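You operate a simulated robot arm through the tools that you are given. There is no shell and no other tool. Be economical: measure what you need, move in short steps, check, and stop when the job is done.

You are at the controls of a simulated robot arm. One attempt, no reset.

Task
Sew the pouch marked SOFT shut and put it in the blue tray.
Fine: leave the foot up.

The check looks at the end state, three seconds after you hand in, the way a careful person would. Anything else that was tipped, shoved, dropped, spilled or broken makes it a failure.

Robot
A 7-joint arm with a two-finger parallel gripper, fixed in place. Base frame: the origin is at the foot of the arm, x ahead of it, y to its left, z up; the work surface is at about z = 91.5. Units: cm, degrees, N and s.
With the tool pointing down near the work surface it reaches from about 24 to 68 cm from the base axis. Its first joint turns from -66.0 to 66.0 degrees. Payload 2.4 kg.
The TCP is the grasp point between the finger pads, 3 cm short of the fingertips. In the tool frame z runs along the fingers and y along their closing line. Largest opening 9.4 cm; finger width 2.8, thickness 1; the body of the gripper, 5 by 9.6 cm, starts 5.5 cm behind the TCP.
Orientation is that of the tool frame in the base frame, as [roll, pitch, yaw] about the fixed x, y, z axes, in that order (R = Rz(yaw) Ry(pitch) Rx(roll)). With the fingers straight down and closing along the base's y, the tool's x points along the base's -x, its y along +y and its z along -z.

Tools
- The arm moves only by the tool drive_tool. Its argument "commands" is a list of rows, each a list of 6 numbers: the shift along the tool's x, y, z in m, then the turn, a rotation vector about the tool's x, y, z in degrees. In form: [[tx, ty, tz, wx, wy, wz], ...]. A call has 1 to 8 rows; each row shifts and turns the commanded pose from where the row before left it, along the tool's axes as they then stand. "hand" is the opening in per cent of the stroke, from 0 (shut) to 100 (fully open), set as the call begins (left out, the last holds). Rows are played at 5 a second. More than 5 cm and 8.6 degrees between two rows, or a gripper value outside its range, and nothing of the call is played. A pose out of reach is approached as far as the arm can. The call stops where the force on the tool passes 40 N (or 10 N more than at its start, if that is more) or the arm is blocked; 0.2 s more then pass. Each finger travels about 15.3 cm/s and halts on what it meets, pressing with about 37 N; the grip force reading is that of the motor and also rises with nothing between the fingers. The clock runs only during rows and for 0.2 s after the last one: add rows that do not move to give the fingers time. The reply holds the time, the measured pose of the TCP, the force on the tool along the base axes, the opening and the grip force, in the units named above and with some noise, with the torque about the TCP (base axes, N m) and any sound that the robot's microphone picked up.
- Cameras (640 x 400 px; columns grow to the right, rows downward): "scene" is fixed at [6.17, 50.64, 144.55]; the picture's right is [-0.39, -0.92, 0.00], its down [-0.51, 0.22, -0.83] and it looks along [0.77, -0.32, -0.56] (base axes); focal length 214 px, centre (320, 200). "wrist" rides on the gripper at [7.6, 1.4, -10.2] in the tool frame; the picture's right is [-0.18, 0.98, 0.00], its down [-0.75, -0.14, -0.64] and it looks along [-0.63, -0.12, 0.77] (tool axes); focal length 243 px, centre (320, 200). There is no depth. A picture from a camera that has moved, and an enlarged one, comes with that camera's place and axes in the base frame and with its lens.
- grab_frame(camera): a new picture of that camera. It takes no simulated time.
- close_up(camera, box): a new picture of the part [left, top, right, bottom] of that camera's present view, enlarged. It takes no simulated time.
- finish_job(): hands the job in; it is judged then, once.

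Go step by step. Nothing tells you positions but the pictures and the camera data: compare them with the known pose of the tool, close in by small moves and look again before you grip or let go. The budget is 120 turns and 68 pictures, counting those below and the enlarged ones. Unless the task says otherwise, let go and move clear before handing in, and close with one line.

The tools are called after "Emit:" as a command line: name --pt "numbers of a row" for each row, then --argument value for the rest, lists and objects as JSON in quotes. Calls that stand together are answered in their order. drive_tool: Moves the arm, as the interface text tells. Its arguments: {"type":"object","properties":{"commands":{"type":"array","items":{"type":"array","items":{"type":"number"}}},"hand":{"type":"number"}},"required":["commands"]} The other tools are called the same way: grab_frame (camera) takes a picture; close_up (camera, box) takes an enlarged picture of a part of a camera's view; finish_job () hands the job in.

At the start:

```text
clock: 0.0
tcp_pos: [38.52, 15.18, 133.08]
tcp_rot: [179.9, 0.0, 180.0]
wrist_force: [0.6, 0.2, -1.3]
torque: [0.0, 0.02, -0.01]
width: 9.39
finger_force: 0.0
```

scene: 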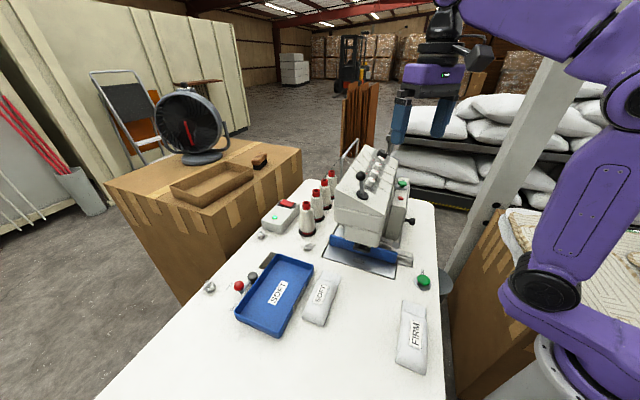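
wrist: 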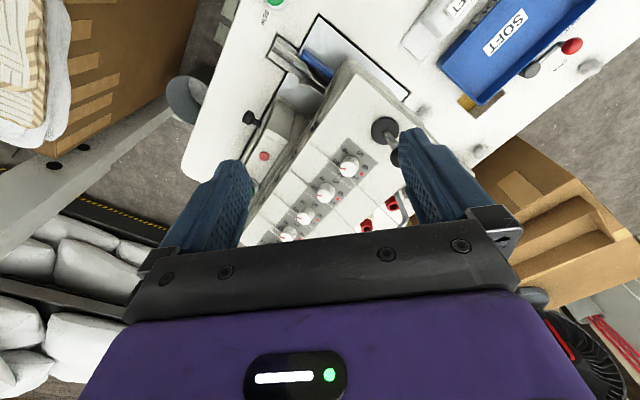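

I see a sewing machine on a table with SOFT and FIRM pouches, a blue tray, and several controls. I'll look closely at each part first.

Emit:
close_up --camera "scene" --box '[300, 130, 460, 280]'

Emit:
close_up --camera "scene" --box '[190, 220, 450, 390]'

Emit:
close_up --camera "wrist" --box '[180, 0, 440, 250]'

```text
2.67 times, centred on (380, 205) of scene
camera zoom: at [6.17, 50.64, 144.55], right [-0.39, -0.92, 0.0], down [-0.51, 0.22, -0.83], along [0.77, -0.32, -0.56], focal length 572 px, centre (160, 187)
```

zoom: 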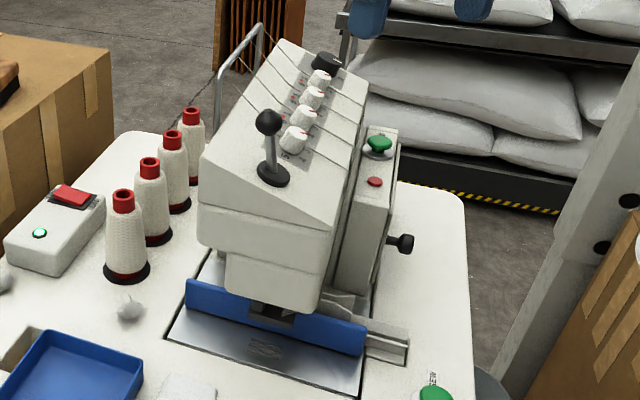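

```text
2.35 times, centred on (320, 305) of scene
camera zoom: at [6.17, 50.64, 144.55], right [-0.39, -0.92, 0.0], down [-0.51, 0.22, -0.83], along [0.77, -0.32, -0.56], focal length 505 px, centre (320, -47)
```

zoom: 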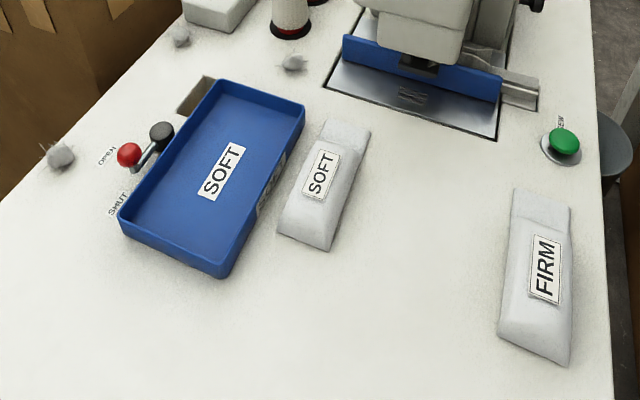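

```text
1.60 times, centred on (310, 125) of wrist
camera zoom: at [30.88, 16.6, 143.31], right [0.18, 0.98, 0.0], down [0.75, -0.14, 0.64], along [0.63, -0.12, -0.77], focal length 388 px, centre (336, 320)
```

zoom: 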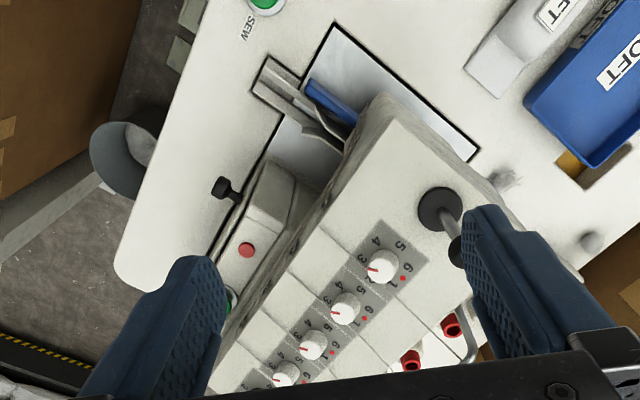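

The pouch lies with its mouth toward the machine, along a 45° feed direction. I'll turn the tool to match (yaw 135) and get a better view of the machine front and controls.

Emit:
drive_tool --pt "0 0 0 0 0 7.5" --pt "0 0 0 0 0 7.5" --pt "0 0 0 0 0 7.5" --pt "0 0 0 0 0 7.5" --pt "0 0 0 0 0 7.5" --pt "0 0 0 0 0 7.5"

Emit:
drive_tool --pt "0.04 0.02 0 0 0 0" --pt "0.04 0.02 0 0 0 0" --pt "0.04 0.02 0 0 0 0" --pt "0 0 0 0 0 0"

Emit:
grab_frame --camera "wrist"

```text
clock: 1.4
tcp_pos: [38.61, 15.15, 133.02]
tcp_rot: [-179.9, 0.0, 134.9]
wrist_force: [0.3, -0.5, -0.7]
torque: [0.04, 0.0, 0.0]
width: 9.42
finger_force: 0.1
```

```text
clock: 2.4
tcp_pos: [34.24, 28.13, 133.13]
tcp_rot: [180.0, 0.0, 135.0]
wrist_force: [0.0, 0.0, -0.2]
torque: [0.01, -0.01, -0.03]
width: 9.39
finger_force: 0.0
```

```text
62 pictures are left
camera wrist: at [29.71, 34.43, 143.37], right [0.82, 0.57, 0.0], down [0.43, -0.63, 0.64], along [0.36, -0.53, -0.77], focal length 243 px, centre (320, 200)
```

wrist: 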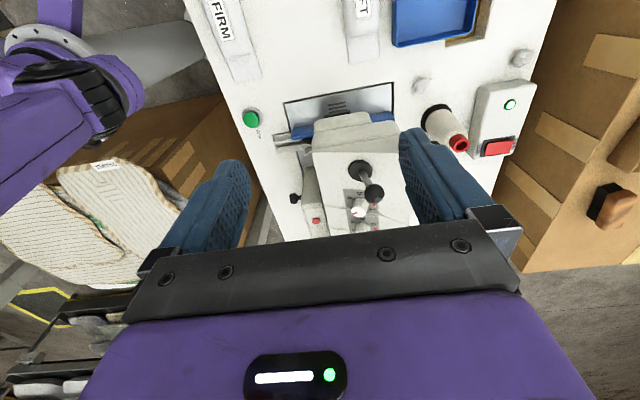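

Next I'm backing off and lowering for a front view of the machine head and foot.

Emit:
drive_tool --pt "0.045 0 0 0 0 0" --pt "0.045 0 0.02 0 0 0" --pt "0.04 0 0.03 0 0 0" --pt "0.0 0 0.04 0 0 0" --pt "0.0 0 0.04 0 0 0" --pt "0 0 0 0 0 0"

Emit:
grab_frame --camera "wrist"

```text
clock: 3.8
tcp_pos: [25.09, 37.15, 120.11]
tcp_rot: [-180.0, 0.0, 135.0]
wrist_force: [-0.4, -0.6, 0.5]
torque: [0.02, 0.02, -0.02]
width: 9.41
finger_force: 0.1
```

```text
61 pictures are left
camera wrist: at [20.69, 43.53, 130.26], right [0.82, 0.57, 0.0], down [0.43, -0.63, 0.64], along [0.36, -0.53, -0.77], focal length 243 px, centre (320, 200)
```

wrist: 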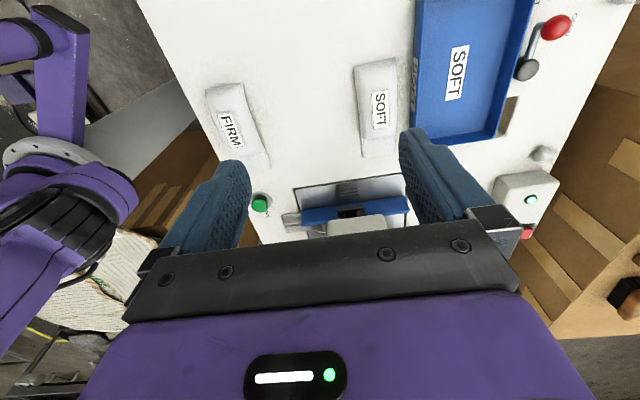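

Emit:
close_up --camera "wrist" --box '[250, 160, 420, 245]'

Emit:
close_up --camera "wrist" --box '[390, 0, 620, 170]'

Emit:
close_up --camera "scene" --box '[320, 140, 420, 202]'

Emit:
close_up --camera "scene" --box '[310, 210, 430, 285]'

```text
3.76 times, centred on (335, 202) of wrist
camera zoom: at [20.69, 43.53, 130.26], right [0.82, 0.57, 0.0], down [0.43, -0.63, 0.64], along [0.36, -0.53, -0.77], focal length 913 px, centre (264, 191)
```

zoom: 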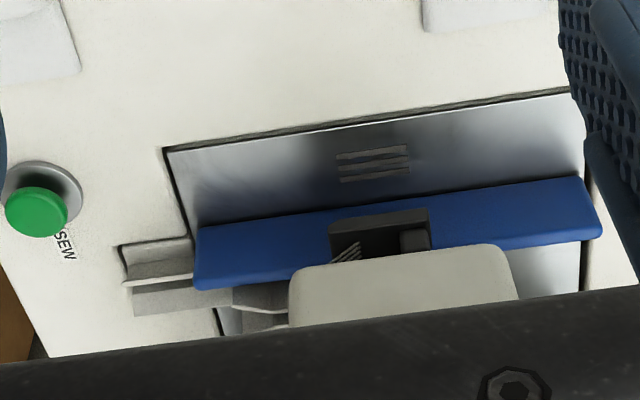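

```text
2.35 times, centred on (505, 85) of wrist
camera zoom: at [20.69, 43.53, 130.26], right [0.82, 0.57, 0.0], down [0.43, -0.63, 0.64], along [0.36, -0.53, -0.77], focal length 571 px, centre (-115, 471)
```

zoom: 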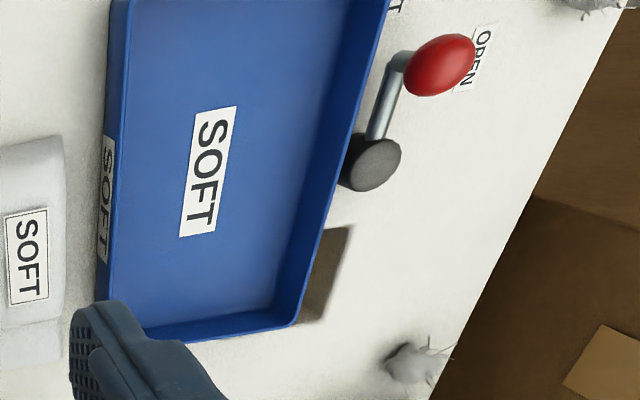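

```text
6.40 times, centred on (370, 171) of scene
camera zoom: at [6.17, 50.64, 144.55], right [-0.39, -0.92, 0.0], down [-0.51, 0.22, -0.83], along [0.77, -0.32, -0.56], focal length 1373 px, centre (0, 386)
```

zoom: 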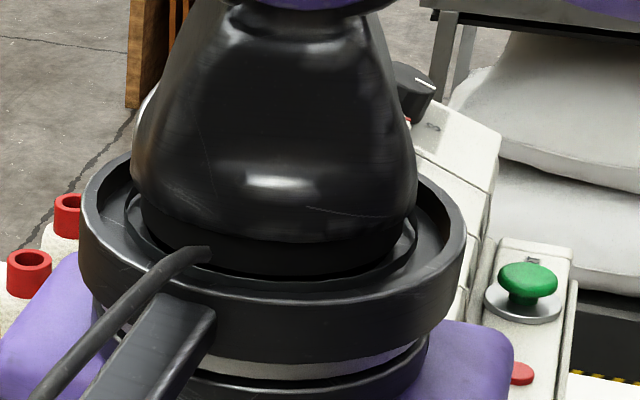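

```text
5.33 times, centred on (370, 248) of scene
camera zoom: at [6.17, 50.64, 144.55], right [-0.39, -0.92, 0.0], down [-0.51, 0.22, -0.83], along [0.77, -0.32, -0.56], focal length 1144 px, centre (53, -53)
```

zoom: 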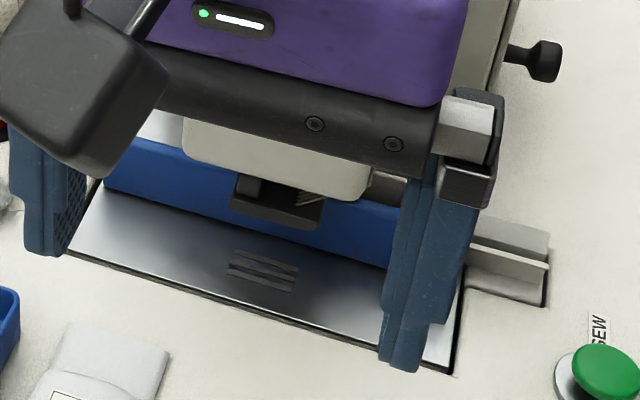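

I'm going above the head to read the dials and labels.

Emit:
drive_tool --pt "0 0 -0.045 0 0 0" --pt "0 0 -0.045 0 0 0" --pt "0 0 -0.045 0 0 0" --pt "0 0 -0.035 0 0 0" --pt "-0.045 0.01 0 0 0 0" --pt "-0.045 0.01 0 0 0 0" --pt "-0.045 0.01 0 0 0 0" --pt "-0.045 0.01 0 0 0 0"

Emit:
drive_tool --pt "-0.045 0 0 0 0 0" --pt "-0.045 0 0 0 0 0" --pt "0 0 0 0 0 0"

Emit:
grab_frame --camera "wrist"

Emit:
close_up --camera "scene" --box '[320, 130, 440, 205]'

```text
clock: 5.6
tcp_pos: [37.87, 24.83, 133.98]
tcp_rot: [-180.0, 0.0, 135.0]
wrist_force: [0.1, 0.3, -0.4]
torque: [0.01, -0.02, 0.03]
width: 9.38
finger_force: 0.2
out of reach, approached as far as the arm can: row 4, 6, 7, 8
```

```text
clock: 6.4
tcp_pos: [42.49, 17.64, 133.74]
tcp_rot: [-180.0, 0.0, 135.1]
wrist_force: [0.3, -0.6, -0.5]
torque: [0.01, 0.01, 0.0]
width: 9.41
finger_force: 0.1
out of reach, approached as far as the arm can: row 1, 2
```

```text
56 pictures are left
camera wrist: at [37.96, 24.08, 143.96], right [0.82, 0.57, 0.0], down [0.43, -0.63, 0.64], along [0.36, -0.53, -0.77], focal length 243 px, centre (320, 200)
```

wrist: 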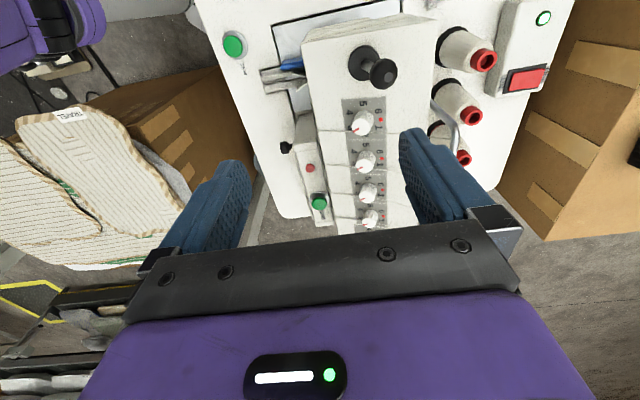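

```text
5.33 times, centred on (380, 168) of scene
camera zoom: at [6.17, 50.64, 144.55], right [-0.39, -0.92, 0.0], down [-0.51, 0.22, -0.83], along [0.77, -0.32, -0.56], focal length 1144 px, centre (0, 373)
```

zoom: 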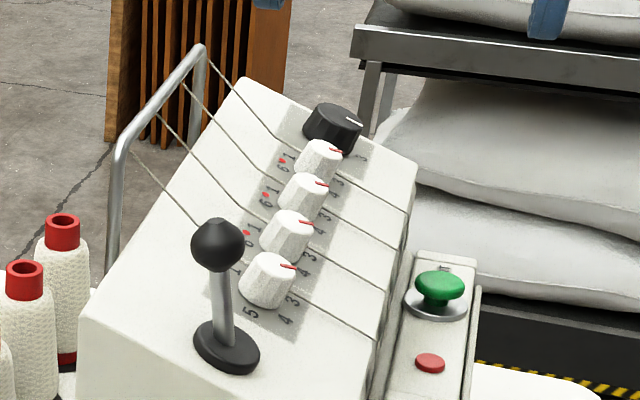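

Emit:
close_up --camera "wrist" --box '[290, 85, 420, 235]'

Emit:
close_up --camera "wrist" --box '[210, 0, 420, 130]'

```text
2.67 times, centred on (355, 160) of wrist
camera zoom: at [37.96, 24.08, 143.96], right [0.82, 0.57, 0.0], down [0.43, -0.63, 0.64], along [0.36, -0.53, -0.77], focal length 647 px, centre (227, 307)
```

zoom: 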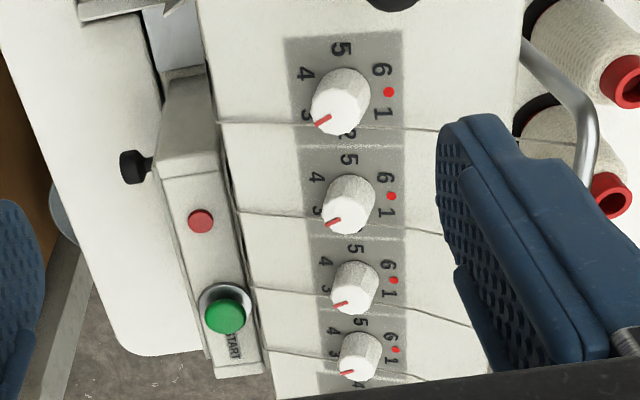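

```text
3.05 times, centred on (315, 65) of wrist
camera zoom: at [37.96, 24.08, 143.96], right [0.82, 0.57, 0.0], down [0.43, -0.63, 0.64], along [0.36, -0.53, -0.77], focal length 739 px, centre (335, 611)
```

zoom: 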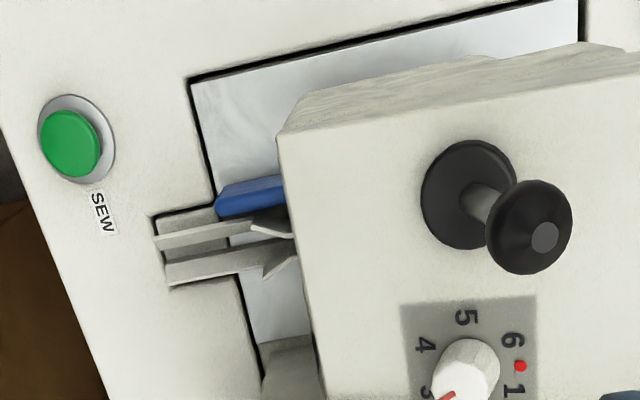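

All dials read about 3 and power is lit; START and a red button sit on the machine side and SEW on the table. Foot bottom is about z 96 over the feed slots at about (43,21.5), with the blue fence behind. Next I'll view the pouch from above.

Emit:
drive_tool --pt "0.045 0.02 0 0 0 0" --pt "0.045 0.02 0 0 0 0" --pt "0.045 0.02 0 0 0 0" --pt "0.045 0.02 0 0 0 0" --pt "0.045 0.02 0.02 0 0 0" --pt "0 0 0 0 0 0"

```text
refused: row 5 steps farther than a row can; nothing moved
```

Emit:
drive_tool --pt "0.045 0.02 0 0 0 0" --pt "0.045 0.02 0 0 0 0" --pt "0.045 0.02 0 0 0 0" --pt "0.045 0.02 0 0 0 0" --pt "0.04 0.02 0.0 0 0 0" --pt "0 0 0.04 0 0 0" --pt "0 0 0.04 0 0 0" --pt "0 0 0 0 0 0"

Emit:
grab_frame --camera "wrist"

```text
clock: 8.2
tcp_pos: [30.09, 36.48, 125.15]
tcp_rot: [-179.9, 0.1, 135.0]
wrist_force: [-0.2, 0.2, -0.6]
torque: [0.02, 0.01, -0.01]
width: 9.4
finger_force: 0.0
out of reach, approached as far as the arm can: row 2, 3, 4, 5
```

```text
52 pictures are left
camera wrist: at [25.62, 42.88, 135.34], right [0.82, 0.57, 0.0], down [0.43, -0.63, 0.64], along [0.36, -0.53, -0.77], focal length 243 px, centre (320, 200)
```

wrist: 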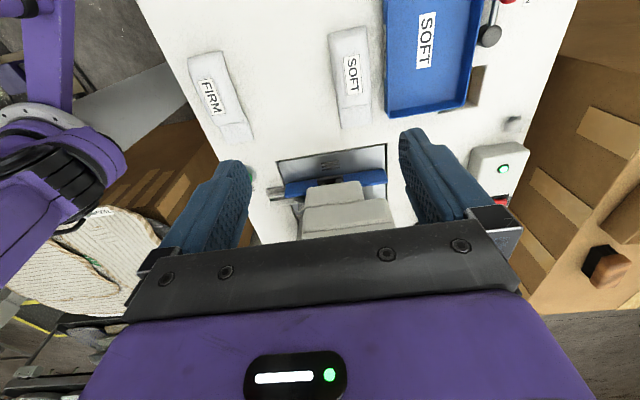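

Pouch runs from about (30.7,41.7) at the rear to (40.8,32.2) at the mouth, about 5 cm wide, with about 2.5 cm clear to the tray. I'll tilt the tool back 15° for head clearance, set the opening to ~6.6 cm, and approach above the rear body.

Emit:
drive_tool --pt "0 0.042 0 0 0 0" --pt "0 0 0 0 -7.5 0" --pt "0 0 0 0 -7.5 0" --pt "0.0104 0 0.0386 0 0 0" --pt "0.0104 0 0.0386 0 0 0" --pt "0.0104 0 0.0386 0 0 0" --pt "0 0 0 0 0 0" --hand 70

Emit:
grab_frame --camera "wrist"

Emit:
grab_frame --camera "scene"

```text
clock: 9.8
tcp_pos: [33.14, 39.62, 113.27]
tcp_rot: [-180.0, 15.1, 135.0]
wrist_force: [0.1, -0.5, -0.5]
torque: [-0.02, 0.01, 0.03]
width: 6.55
finger_force: 0.1
```

```text
51 pictures are left
camera wrist: at [26.94, 47.63, 121.17], right [0.82, 0.57, 0.05], down [0.3, -0.5, 0.81], along [0.49, -0.65, -0.58], focal length 243 px, centre (320, 200)
```

wrist: 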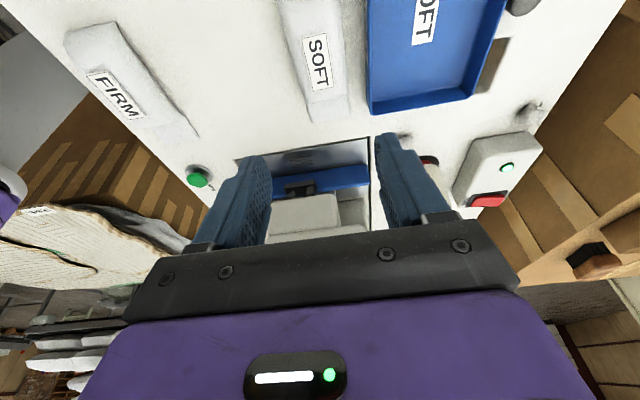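

```text
50 pictures are left
```

scene: 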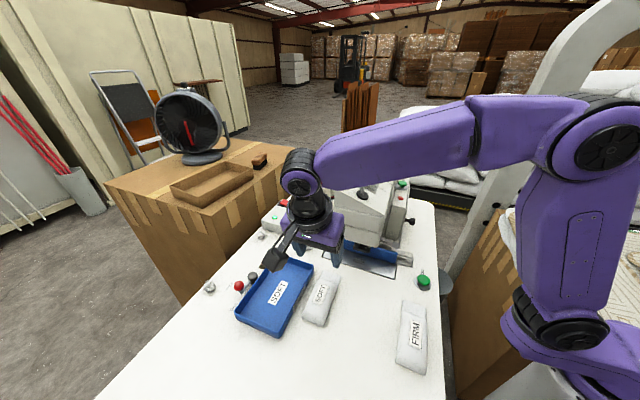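

Emit:
drive_tool --pt "0.0104 0.002 0.0386 0 0 0" --pt "0.0104 0 0.0386 0 0 0" --pt "0.0104 0 0.0386 0 0 0" --pt "0.0052 0 0.0193 0 0 0" --pt "0 0 0 0 0 0"

Emit:
close_up --camera "scene" --box '[220, 210, 440, 350]'

Emit:
grab_frame --camera "wrist"

```text
clock: 11.0
tcp_pos: [33.15, 39.81, 99.29]
tcp_rot: [-179.9, 15.0, 135.0]
wrist_force: [0.9, -0.2, 0.5]
torque: [0.01, -0.02, 0.01]
width: 6.58
finger_force: 0.0
```

```text
2.86 times, centred on (330, 280) of scene
camera zoom: at [6.17, 50.64, 144.55], right [-0.39, -0.92, 0.0], down [-0.51, 0.22, -0.83], along [0.77, -0.32, -0.56], focal length 613 px, centre (291, -29)
```

zoom: 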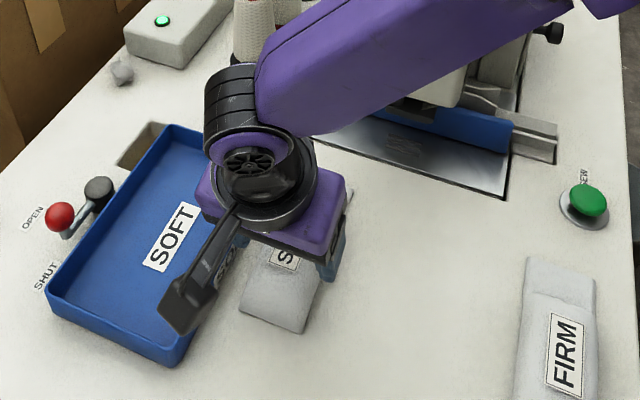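

```text
48 pictures are left
camera wrist: at [26.97, 47.84, 107.14], right [0.82, 0.57, 0.05], down [0.3, -0.5, 0.82], along [0.49, -0.65, -0.58], focal length 243 px, centre (320, 200)
```

wrist: 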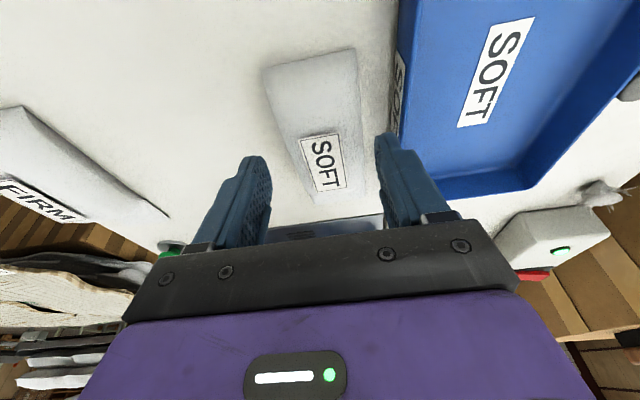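

Emit:
drive_tool --pt "0.0052 0.002 0.0193 0 0 0" --pt "0.0049 0 0.0183 0 0 0" --pt "0 0 0 0 0 0"

Emit:
close_up --camera "scene" --box '[240, 250, 380, 350]'

Emit:
grab_frame --camera "wrist"

```text
clock: 11.8
tcp_pos: [33.37, 39.81, 95.45]
tcp_rot: [180.0, 15.0, 135.1]
wrist_force: [-0.3, 0.0, -0.6]
torque: [0.0, 0.02, 0.02]
width: 6.58
finger_force: 0.1
```

```text
4.00 times, centred on (310, 300) of scene
camera zoom: at [6.17, 50.64, 144.55], right [-0.39, -0.92, 0.0], down [-0.51, 0.22, -0.83], along [0.77, -0.32, -0.56], focal length 858 px, centre (360, -200)
```

zoom: 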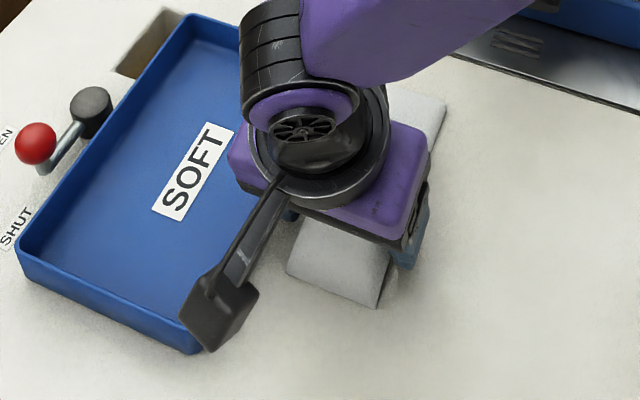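

```text
46 pictures are left
camera wrist: at [27.15, 47.99, 103.29], right [0.82, 0.57, 0.05], down [0.3, -0.5, 0.82], along [0.49, -0.65, -0.58], focal length 243 px, centre (320, 200)
```

wrist: 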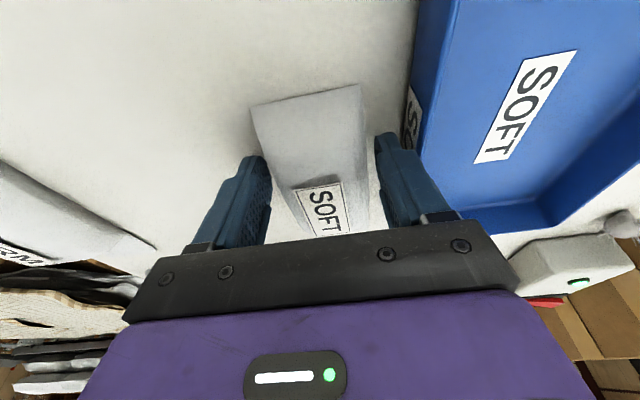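

The fingers straddle the pouch with the tray clear. I'll close gently in steps.

Emit:
drive_tool --pt "0 0 0 0 0 0" --pt "0 0 0 0 0 0" --hand 50

Emit:
drive_tool --pt "0 0 0 0 0 0" --pt "0 0 0 0 0 0" --hand 45

Emit:
grab_frame --camera "wrist"

```text
clock: 12.4
tcp_pos: [33.3, 39.97, 95.39]
tcp_rot: [-180.0, 14.9, 135.0]
wrist_force: [-0.7, 0.0, 0.3]
torque: [0.0, -0.01, 0.01]
width: 5.61
finger_force: 37.4
```

```text
clock: 13.0
tcp_pos: [33.36, 39.89, 95.39]
tcp_rot: [180.0, 15.0, 135.0]
wrist_force: [0.8, -0.6, 0.4]
torque: [-0.05, -0.01, -0.03]
width: 5.58
finger_force: 36.9
```

```text
45 pictures are left
camera wrist: at [27.14, 48.0, 103.31], right [0.82, 0.57, 0.05], down [0.3, -0.5, 0.82], along [0.49, -0.65, -0.58], focal length 243 px, centre (320, 200)
```

wrist: 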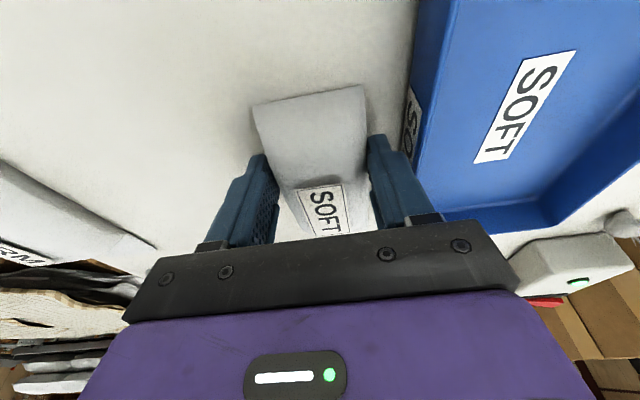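

Pouch is held (5.6 cm). I'll lift it 1 cm, shift it sideways in line with the foot, then check.

Emit:
drive_tool --pt "-0.0026 0 -0.0097 0 0 0" --pt "0 -0.022 0 0 0 0" --pt "0 -0.022 0 0 0 0" --pt "0 -0.02 0 0 0 0" --pt "0 0 0 0 0 0"

Emit:
grab_frame --camera "scene"

Emit:
grab_frame --camera "wrist"

```text
clock: 14.2
tcp_pos: [28.83, 35.25, 96.38]
tcp_rot: [179.9, 15.0, 135.1]
wrist_force: [-0.5, 0.2, 0.1]
torque: [0.0, -0.01, 0.0]
width: 5.54
finger_force: 36.9
```

```text
44 pictures are left
```

scene: 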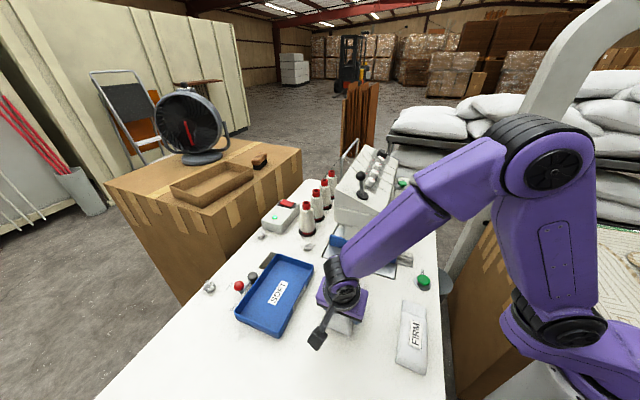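

```text
43 pictures are left
camera wrist: at [22.6, 43.42, 104.32], right [0.82, 0.57, 0.05], down [0.3, -0.5, 0.82], along [0.49, -0.65, -0.58], focal length 243 px, centre (320, 200)
```

wrist: 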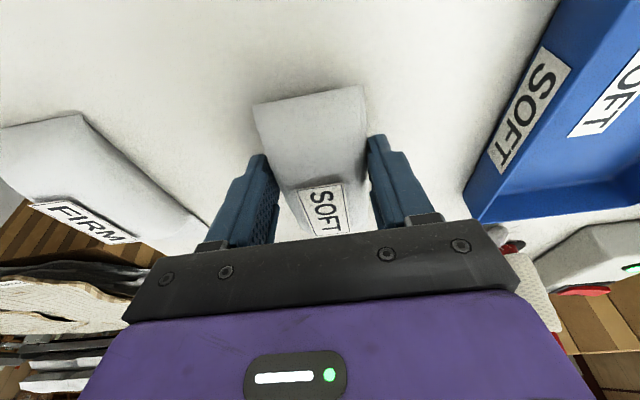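

Emit:
drive_tool --pt "-0.029 0 0.0078 0 0 0" --pt "-0.029 0 0.0078 0 0 0" --pt "-0.0193 0 0.0052 0 0 0" --pt "0 0 0 0 0 0"

Emit:
grab_frame --camera "scene"

Emit:
close_up --camera "scene" --box '[300, 200, 440, 300]'

```text
clock: 15.2
tcp_pos: [34.57, 29.7, 96.36]
tcp_rot: [-179.9, 15.0, 135.0]
wrist_force: [0.5, -0.4, -1.2]
torque: [0.01, 0.01, -0.01]
width: 5.56
finger_force: 37.0
```

```text
42 pictures are left
```

scene: 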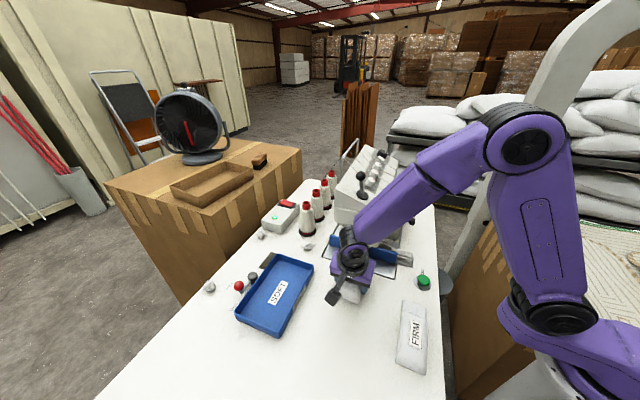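

```text
4.00 times, centred on (370, 250) of scene
camera zoom: at [6.17, 50.64, 144.55], right [-0.39, -0.92, 0.0], down [-0.51, 0.22, -0.83], along [0.77, -0.32, -0.56], focal length 858 px, centre (120, 0)
```

zoom: 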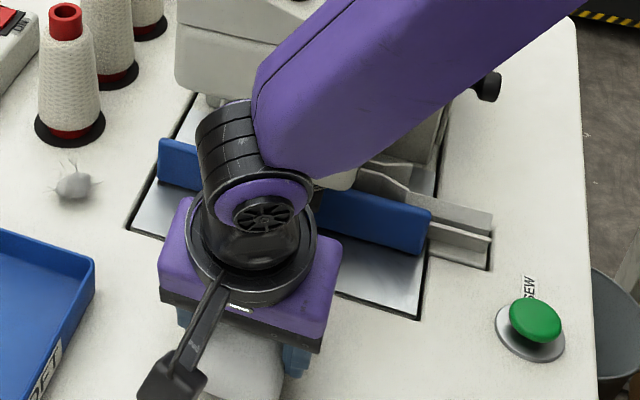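

Emit:
drive_tool --pt "0.0018 0 0.0068 0 0 0" --pt "-0.0145 0 0.0039 0 0 0" --pt "-0.0097 0 0.0026 0 0 0" --pt "0 0 0 0 0 0"

Emit:
drive_tool --pt "-0.0048 0 0.0013 0 0 0" --pt "0 0 0 0 0 0"

Emit:
grab_frame --camera "wrist"

```text
clock: 16.2
tcp_pos: [36.19, 27.86, 95.6]
tcp_rot: [179.9, 14.9, 135.2]
wrist_force: [-5.9, 4.2, 0.3]
torque: [0.15, 0.08, -0.19]
width: 5.56
finger_force: 37.3
```

```text
clock: 16.9
tcp_pos: [36.27, 27.96, 95.59]
tcp_rot: [179.9, 14.8, 135.2]
wrist_force: [-5.4, 3.6, 0.7]
torque: [0.01, 0.15, -0.36]
width: 5.55
finger_force: 37.0
stopped in row 2: the force on the tool passed its limit at 41 N (the readings are from after the stop); the commanded pose is now the measured one
```

```text
40 pictures are left
camera wrist: at [30.1, 36.02, 103.58], right [0.82, 0.57, 0.05], down [0.3, -0.5, 0.81], along [0.49, -0.65, -0.58], focal length 243 px, centre (320, 200)
```

wrist: 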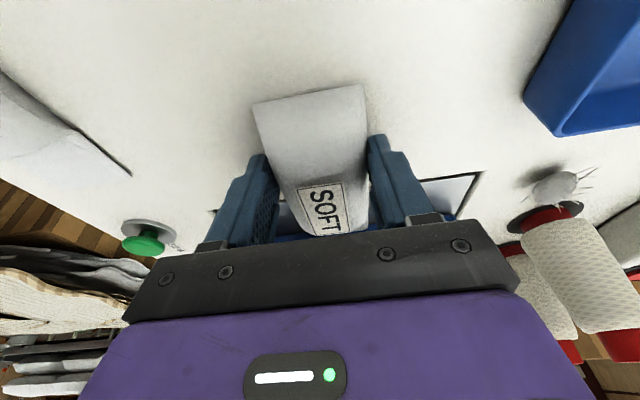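

The mouth reached the fence. I'll back off 1 mm, lower it to the plate, open, and retreat back and up.

Emit:
drive_tool --pt "0.001 0 0.0 0 0 0" --pt "0.0004 0 0.0015 0 0 0" --pt "0 0 0 0 0 0"

Emit:
drive_tool --pt "0 0 0 0 0 0" --pt "0 0 0 0 0 0" --hand 72

Emit:
drive_tool --pt "-0.006 0 -0.0225 0 0 0" --pt "-0.006 0 -0.0225 0 0 0" --pt "0.04 0 -0.03 0 0 0" --pt "0.04 0 -0.03 0 0 0" --pt "0.04 0 -0.03 0 0 0" --pt "0 0 0 0 0 0"

Emit:
grab_frame --camera "wrist"

Emit:
close_up --camera "scene" --box '[300, 200, 440, 300]'

```text
clock: 17.7
tcp_pos: [36.3, 27.98, 95.44]
tcp_rot: [179.9, 14.7, 135.2]
wrist_force: [-2.6, 3.6, 2.4]
torque: [0.04, -0.08, 0.06]
width: 5.55
finger_force: 37.2
```

```text
clock: 18.3
tcp_pos: [36.3, 27.9, 95.44]
tcp_rot: [-179.9, 14.8, 135.1]
wrist_force: [0.3, -0.3, 0.6]
torque: [-0.03, 0.0, 0.0]
width: 6.79
finger_force: 0.0
```

```text
clock: 19.7
tcp_pos: [26.4, 37.83, 105.74]
tcp_rot: [-180.0, 14.8, 135.2]
wrist_force: [0.0, 0.0, -0.1]
torque: [-0.03, -0.04, -0.01]
width: 6.77
finger_force: 0.1
```

```text
39 pictures are left
camera wrist: at [20.2, 45.85, 113.82], right [0.82, 0.57, 0.05], down [0.3, -0.5, 0.81], along [0.49, -0.65, -0.58], focal length 243 px, centre (320, 200)
```

wrist: 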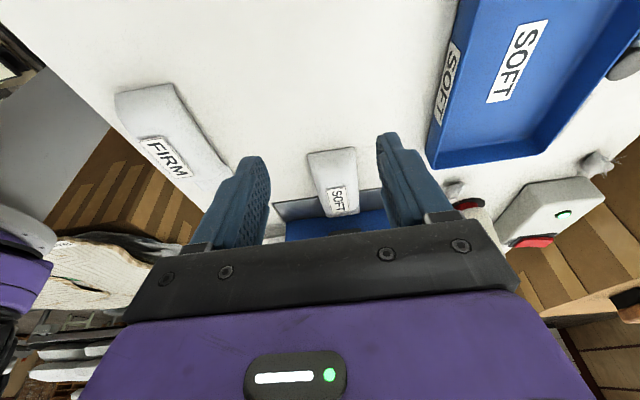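

```text
4.00 times, centred on (370, 250) of scene
camera zoom: at [6.17, 50.64, 144.55], right [-0.39, -0.92, 0.0], down [-0.51, 0.22, -0.83], along [0.77, -0.32, -0.56], focal length 858 px, centre (120, 0)
```

zoom: 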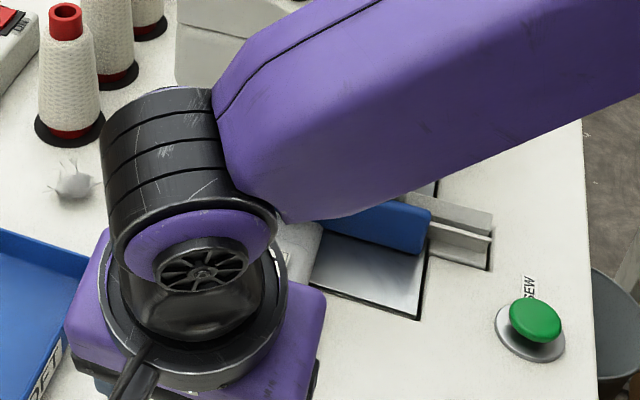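

The pouch is in place against the fence. I'll move the arm up and over to the SEW button side to clear the scene view and inspect the lever and foot.

Emit:
drive_tool --pt "0 0 0 0 7.5 0" --pt "0 0 0 0 7.5 0" --pt "0 -0.045 -0.015 0 0 0" --pt "0 -0.045 -0.015 0 0 0" --pt "0 -0.045 -0.015 0 0 0" --pt "-0.04 -0.03 0 0 0 0" --pt "-0.045 0 0 0 0 0" --pt "0 0 0 0 0 0" --hand 0

Emit:
drive_tool --pt "-0.045 0 0 0 0 0" --pt "-0.045 0 0 0 0 0" --pt "-0.03 0 0 0 0 0" --pt "0 0 0 0 0 0"

Emit:
close_up --camera "scene" --box '[310, 150, 430, 225]'

Emit:
close_up --camera "scene" --box '[310, 220, 430, 295]'

Emit:
grab_frame --camera "wrist"

```text
clock: 21.5
tcp_pos: [20.83, 19.86, 110.13]
tcp_rot: [179.9, -0.3, 135.3]
wrist_force: [0.2, -0.9, -0.4]
torque: [-0.01, -0.04, -0.01]
width: 0.01
finger_force: 33.1
```

```text
clock: 22.5
tcp_pos: [29.29, 11.5, 110.06]
tcp_rot: [-180.0, -0.2, 135.3]
wrist_force: [0.5, -0.5, -0.2]
torque: [0.01, 0.02, 0.0]
width: 0.0
finger_force: 32.8
```

```text
5.33 times, centred on (370, 188) of scene
camera zoom: at [6.17, 50.64, 144.55], right [-0.39, -0.92, 0.0], down [-0.51, 0.22, -0.83], along [0.77, -0.32, -0.56], focal length 1144 px, centre (53, 267)
```

zoom: 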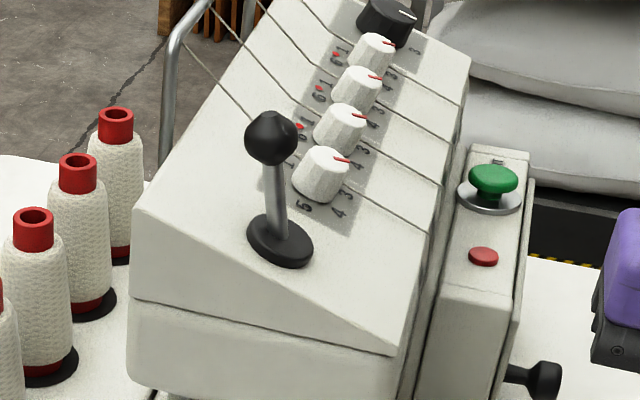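

```text
5.33 times, centred on (370, 258) of scene
camera zoom: at [6.17, 50.64, 144.55], right [-0.39, -0.92, 0.0], down [-0.51, 0.22, -0.83], along [0.77, -0.32, -0.56], focal length 1144 px, centre (53, -107)
```

zoom: 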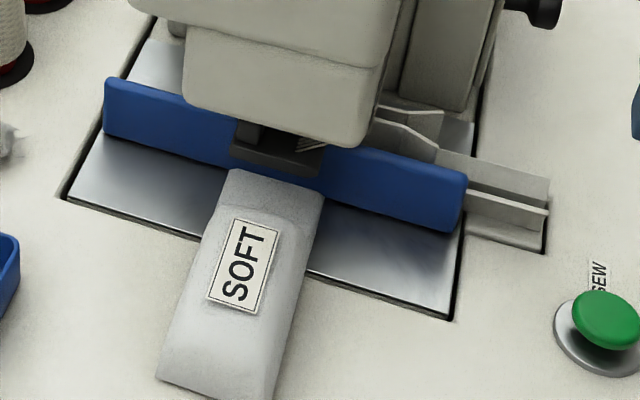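

```text
35 pictures are left
camera wrist: at [24.88, 17.93, 120.44], right [0.82, 0.57, 0.0], down [0.44, -0.63, 0.64], along [0.36, -0.53, -0.77], focal length 243 px, centre (320, 200)
```

wrist: 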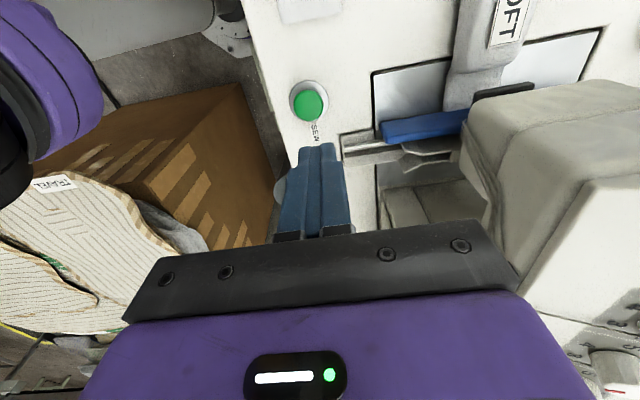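

Emit:
close_up --camera "wrist" --box '[370, 20, 560, 180]'

```text
2.50 times, centred on (465, 100) of wrist
camera zoom: at [24.88, 17.93, 120.44], right [0.82, 0.57, 0.0], down [0.44, -0.63, 0.64], along [0.36, -0.53, -0.77], focal length 606 px, centre (-42, 450)
```

zoom: 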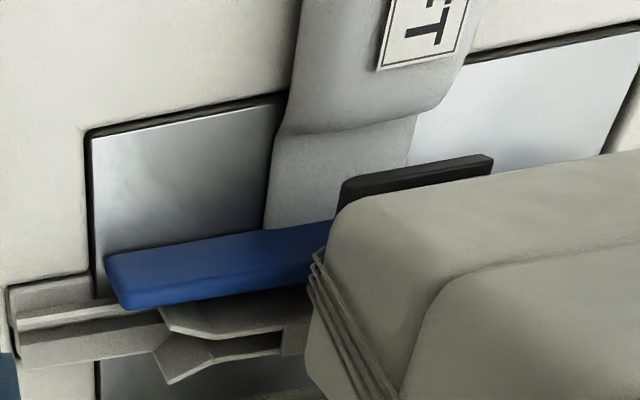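

The mouth is under the foot and against the fence. The foot lever stands 27° uphill of the head's surface normal, so it should throw toward -l (to the right). I'll go over to its left side with closed fingers.

Emit:
drive_tool --pt "0 0 -0.045 0 0 0" --pt "0 0 -0.045 0 0 0" --pt "0 0 -0.045 0 0 0" --pt "0 0 -0.038 0 0 0" --pt "-0.015 0.045 0 0 0 0" --pt "-0.015 0.045 0 0 0 0" --pt "0 0.045 0 0 0 0" --pt "0 0 0 0 0 0"

Emit:
drive_tool --pt "0 0.045 0 0 0 0" --pt "0 0.045 0 0 0 0" --pt "0 0 0 0 0 0"

Emit:
close_up --camera "scene" --box '[290, 110, 450, 235]'

Emit:
grab_frame --camera "wrist"

```text
clock: 24.3
tcp_pos: [41.03, 18.87, 127.41]
tcp_rot: [-180.0, -0.1, 135.2]
wrist_force: [0.3, 0.7, 0.4]
torque: [0.0, -0.01, 0.02]
width: 0.02
finger_force: 33.2
```

```text
clock: 25.1
tcp_pos: [47.37, 25.26, 127.43]
tcp_rot: [-179.9, -0.3, 135.2]
wrist_force: [-0.4, 0.6, -1.0]
torque: [-0.02, 0.01, -0.02]
width: 0.01
finger_force: 33.7
```

```text
3.20 times, centred on (370, 172) of scene
camera zoom: at [6.17, 50.64, 144.55], right [-0.39, -0.92, 0.0], down [-0.51, 0.22, -0.83], along [0.77, -0.32, -0.56], focal length 686 px, centre (160, 288)
```

zoom: 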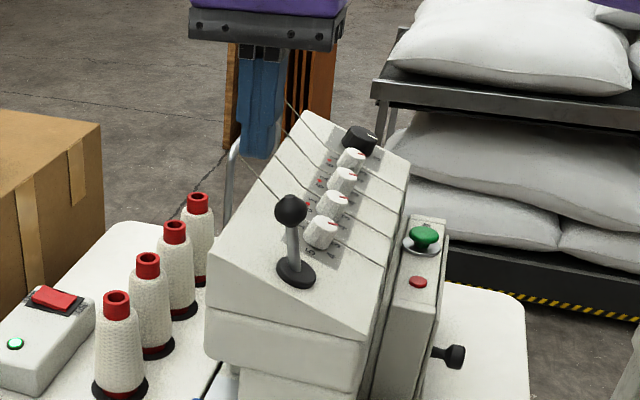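

```text
32 pictures are left
camera wrist: at [42.92, 31.75, 137.66], right [0.82, 0.57, 0.0], down [0.44, -0.63, 0.64], along [0.36, -0.53, -0.77], focal length 243 px, centre (320, 200)
```

wrist: 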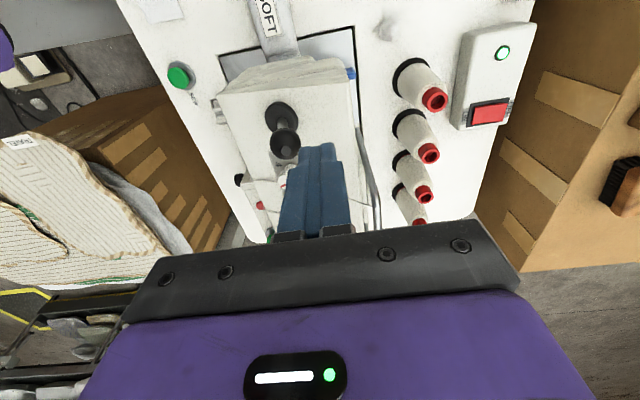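

Emit:
drive_tool --pt "0 0 0.03 0 0 0" --pt "0 0 0.028 0 0 0" --pt "0 0 0 0 0 0"

Emit:
drive_tool --pt "0 -0.007 0 0 0 0" --pt "0 -0.007 0 0 0 0" --pt "0 -0.006 0.001 0 0 0" --pt "0 0 0 0 0 0"

Emit:
close_up --camera "scene" --box '[320, 130, 430, 200]'

```text
clock: 25.9
tcp_pos: [47.36, 25.42, 121.65]
tcp_rot: [180.0, -0.1, 135.2]
wrist_force: [-0.3, -0.4, 0.2]
torque: [-0.01, -0.01, -0.02]
width: 0.0
finger_force: 32.8
```

```text
clock: 26.9
tcp_pos: [45.87, 23.92, 121.48]
tcp_rot: [-180.0, -0.3, 135.2]
wrist_force: [-0.4, 0.2, -1.3]
torque: [-0.02, -0.03, -0.02]
width: 0.0
finger_force: 32.8
```

```text
5.71 times, centred on (375, 165) of scene
camera zoom: at [6.17, 50.64, 144.55], right [-0.39, -0.92, 0.0], down [-0.51, 0.22, -0.83], along [0.77, -0.32, -0.56], focal length 1226 px, centre (6, 400)
```

zoom: 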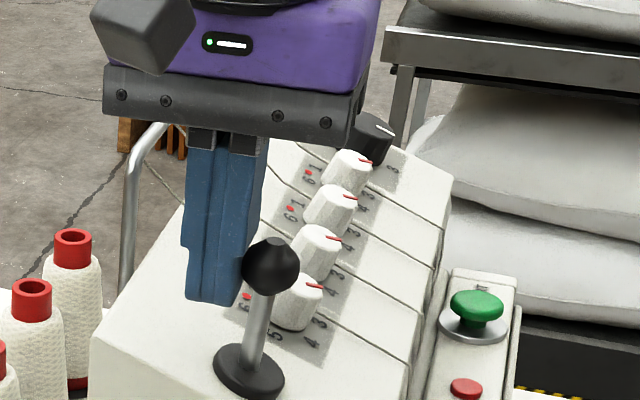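

The lever is moving with little force. I'll keep pushing along its arc.

Emit:
drive_tool --pt "0 -0.007 0.002 0 0 0" --pt "0 -0.007 0.003 0 0 0" --pt "0 -0.007 0.003 0 0 0" --pt "0 -0.007 0.004 0 0 0" --pt "0 0 0 0 0 0"

Emit:
close_up --camera "scene" --box '[310, 130, 450, 285]'

```text
clock: 28.1
tcp_pos: [44.02, 21.99, 120.33]
tcp_rot: [179.6, -0.2, 135.2]
wrist_force: [9.9, 9.1, 13.3]
torque: [0.12, -0.31, 0.09]
width: 0.0
finger_force: 32.2
```

```text
2.58 times, centred on (380, 208) of scene
camera zoom: at [6.19, 50.66, 144.54], right [-0.39, -0.92, 0.0], down [-0.51, 0.22, -0.83], along [0.77, -0.32, -0.56], focal length 554 px, centre (165, 181)
```

zoom: 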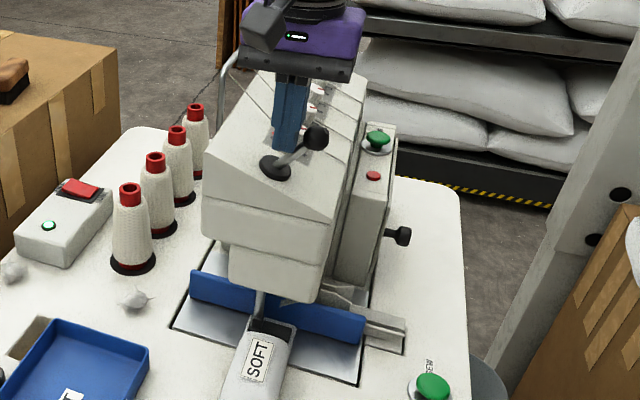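

The foot is down on the pouch mouth. I'll back off, rise, and go to SEW.

Emit:
drive_tool --pt "0 0.01 -0.002 0 0 0" --pt "0 0 -0.04 0 0 0" --pt "0 0 -0.03 0 0 0" --pt "0 -0.045 0 0 0 0" --pt "0 -0.045 0 0 0 0" --pt "0 -0.045 0 0 0 0" --pt "0.02 -0.04 0 0 0 0" --pt "0 0 0 0 0 0"

Emit:
close_up --camera "scene" --box '[310, 130, 450, 285]'

Emit:
grab_frame --camera "wrist"

```text
clock: 29.9
tcp_pos: [30.82, 11.69, 127.53]
tcp_rot: [-179.9, -0.3, 135.2]
wrist_force: [0.0, 0.0, 0.0]
torque: [0.0, 0.0, -0.02]
width: 0.0
finger_force: 33.0
```

```text
2.58 times, centred on (380, 208) of scene
camera zoom: at [6.17, 50.64, 144.55], right [-0.39, -0.92, 0.0], down [-0.51, 0.22, -0.83], along [0.77, -0.32, -0.56], focal length 554 px, centre (165, 181)
```

zoom: 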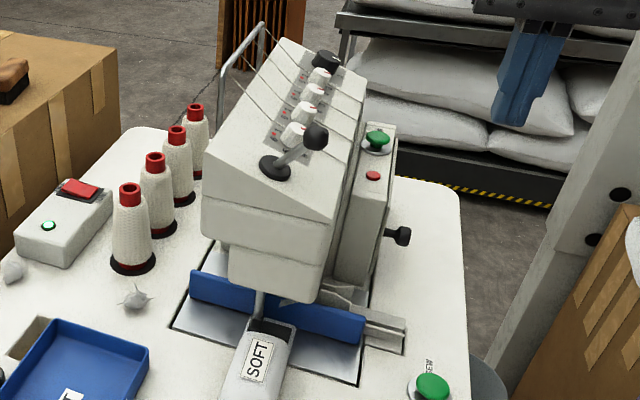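

```text
28 pictures are left
camera wrist: at [26.46, 18.02, 137.83], right [0.82, 0.57, 0.0], down [0.44, -0.63, 0.64], along [0.36, -0.53, -0.77], focal length 243 px, centre (320, 200)
```

wrist: 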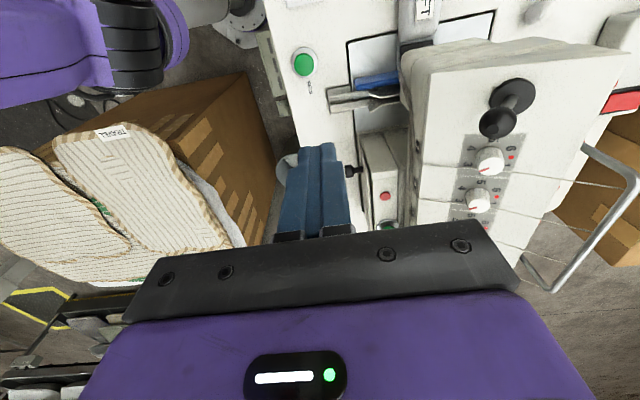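

The lever stays down. Now I'll descend over the SEW button at about (28.8,10.3).

Emit:
drive_tool --pt "0.0042 -0.024 0.03 0 0 0" --pt "0 0 0.045 0 0 0" --pt "0 0 0.045 0 0 0" --pt "0 0 0.045 0 0 0" --pt "0 0 0.045 0 0 0" --pt "0 0 0.04 0 0 0" --pt "0 0 0 0 0 0"

Emit:
close_up --camera "scene" --box '[380, 240, 460, 310]'

Emit:
grab_frame --camera "wrist"

```text
clock: 31.5
tcp_pos: [28.91, 10.27, 102.47]
tcp_rot: [179.9, -0.2, 135.2]
wrist_force: [-0.2, 0.3, -0.1]
torque: [0.03, 0.01, -0.03]
width: 0.0
finger_force: 32.7
```

```text
5.71 times, centred on (420, 275) of scene
camera zoom: at [6.17, 50.64, 144.55], right [-0.39, -0.92, 0.0], down [-0.51, 0.22, -0.83], along [0.77, -0.32, -0.56], focal length 1226 px, centre (-251, -229)
```

zoom: 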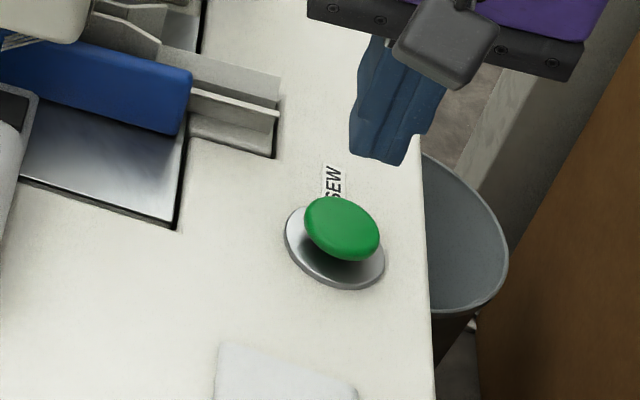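

```text
26 pictures are left
camera wrist: at [24.53, 16.57, 112.74], right [0.82, 0.57, 0.0], down [0.44, -0.63, 0.64], along [0.36, -0.53, -0.77], focal length 243 px, centre (320, 200)
```

wrist: 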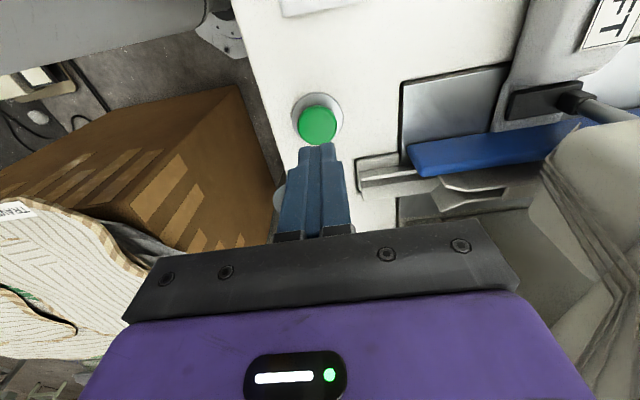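

Emit:
drive_tool --pt "0 0 0.02 0 0 0" --pt "0 0 0.015 0 0 0" --pt "0 0 0.004 0 0 0" --pt "0 0 0.004 0 0 0" --pt "0 0 0.004 0 0 0" --pt "0 0 0 0 0 0"

Emit:
close_up --camera "scene" --box '[310, 200, 450, 300]'

```text
clock: 32.9
tcp_pos: [28.86, 10.28, 97.7]
tcp_rot: [180.0, -0.3, 135.3]
wrist_force: [0.8, 0.6, 0.1]
torque: [-0.04, -0.01, 0.01]
width: 0.0
finger_force: 32.9
```

```text
4.00 times, centred on (380, 250) of scene
camera zoom: at [6.17, 50.64, 144.55], right [-0.39, -0.92, 0.0], down [-0.51, 0.22, -0.83], along [0.77, -0.32, -0.56], focal length 858 px, centre (80, 0)
```

zoom: 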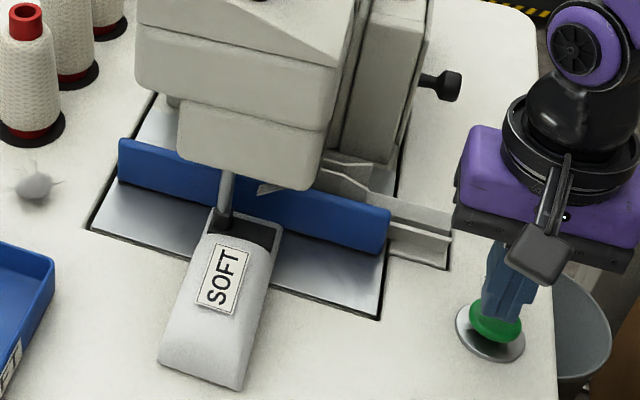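

The finger is right over the green cap. I'll press slowly.

Emit:
drive_tool --pt "0 0 0.003 0 0 0" --pt "0 0 0.003 0 0 0" --pt "0 0 0.003 0 0 0" --pt "0 0 0.003 0 0 0" --pt "0 0 0 0 0 0" --pt "0 0 0 0 0 0"

Emit:
close_up --camera "scene" --box '[310, 200, 450, 300]'

```text
clock: 34.3
tcp_pos: [28.92, 10.33, 96.62]
tcp_rot: [-180.0, -0.3, 135.2]
wrist_force: [0.1, -0.4, -0.1]
torque: [-0.01, -0.01, 0.01]
width: 0.02
finger_force: 33.2
```

```text
4.00 times, centred on (380, 250) of scene
camera zoom: at [6.17, 50.64, 144.55], right [-0.39, -0.92, 0.0], down [-0.51, 0.22, -0.83], along [0.77, -0.32, -0.56], focal length 858 px, centre (80, 0)
```

zoom: 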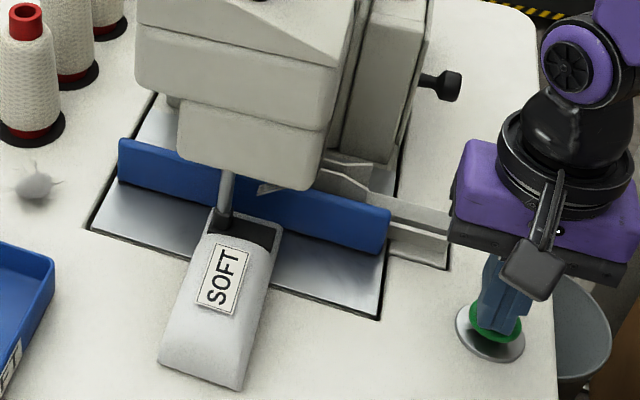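

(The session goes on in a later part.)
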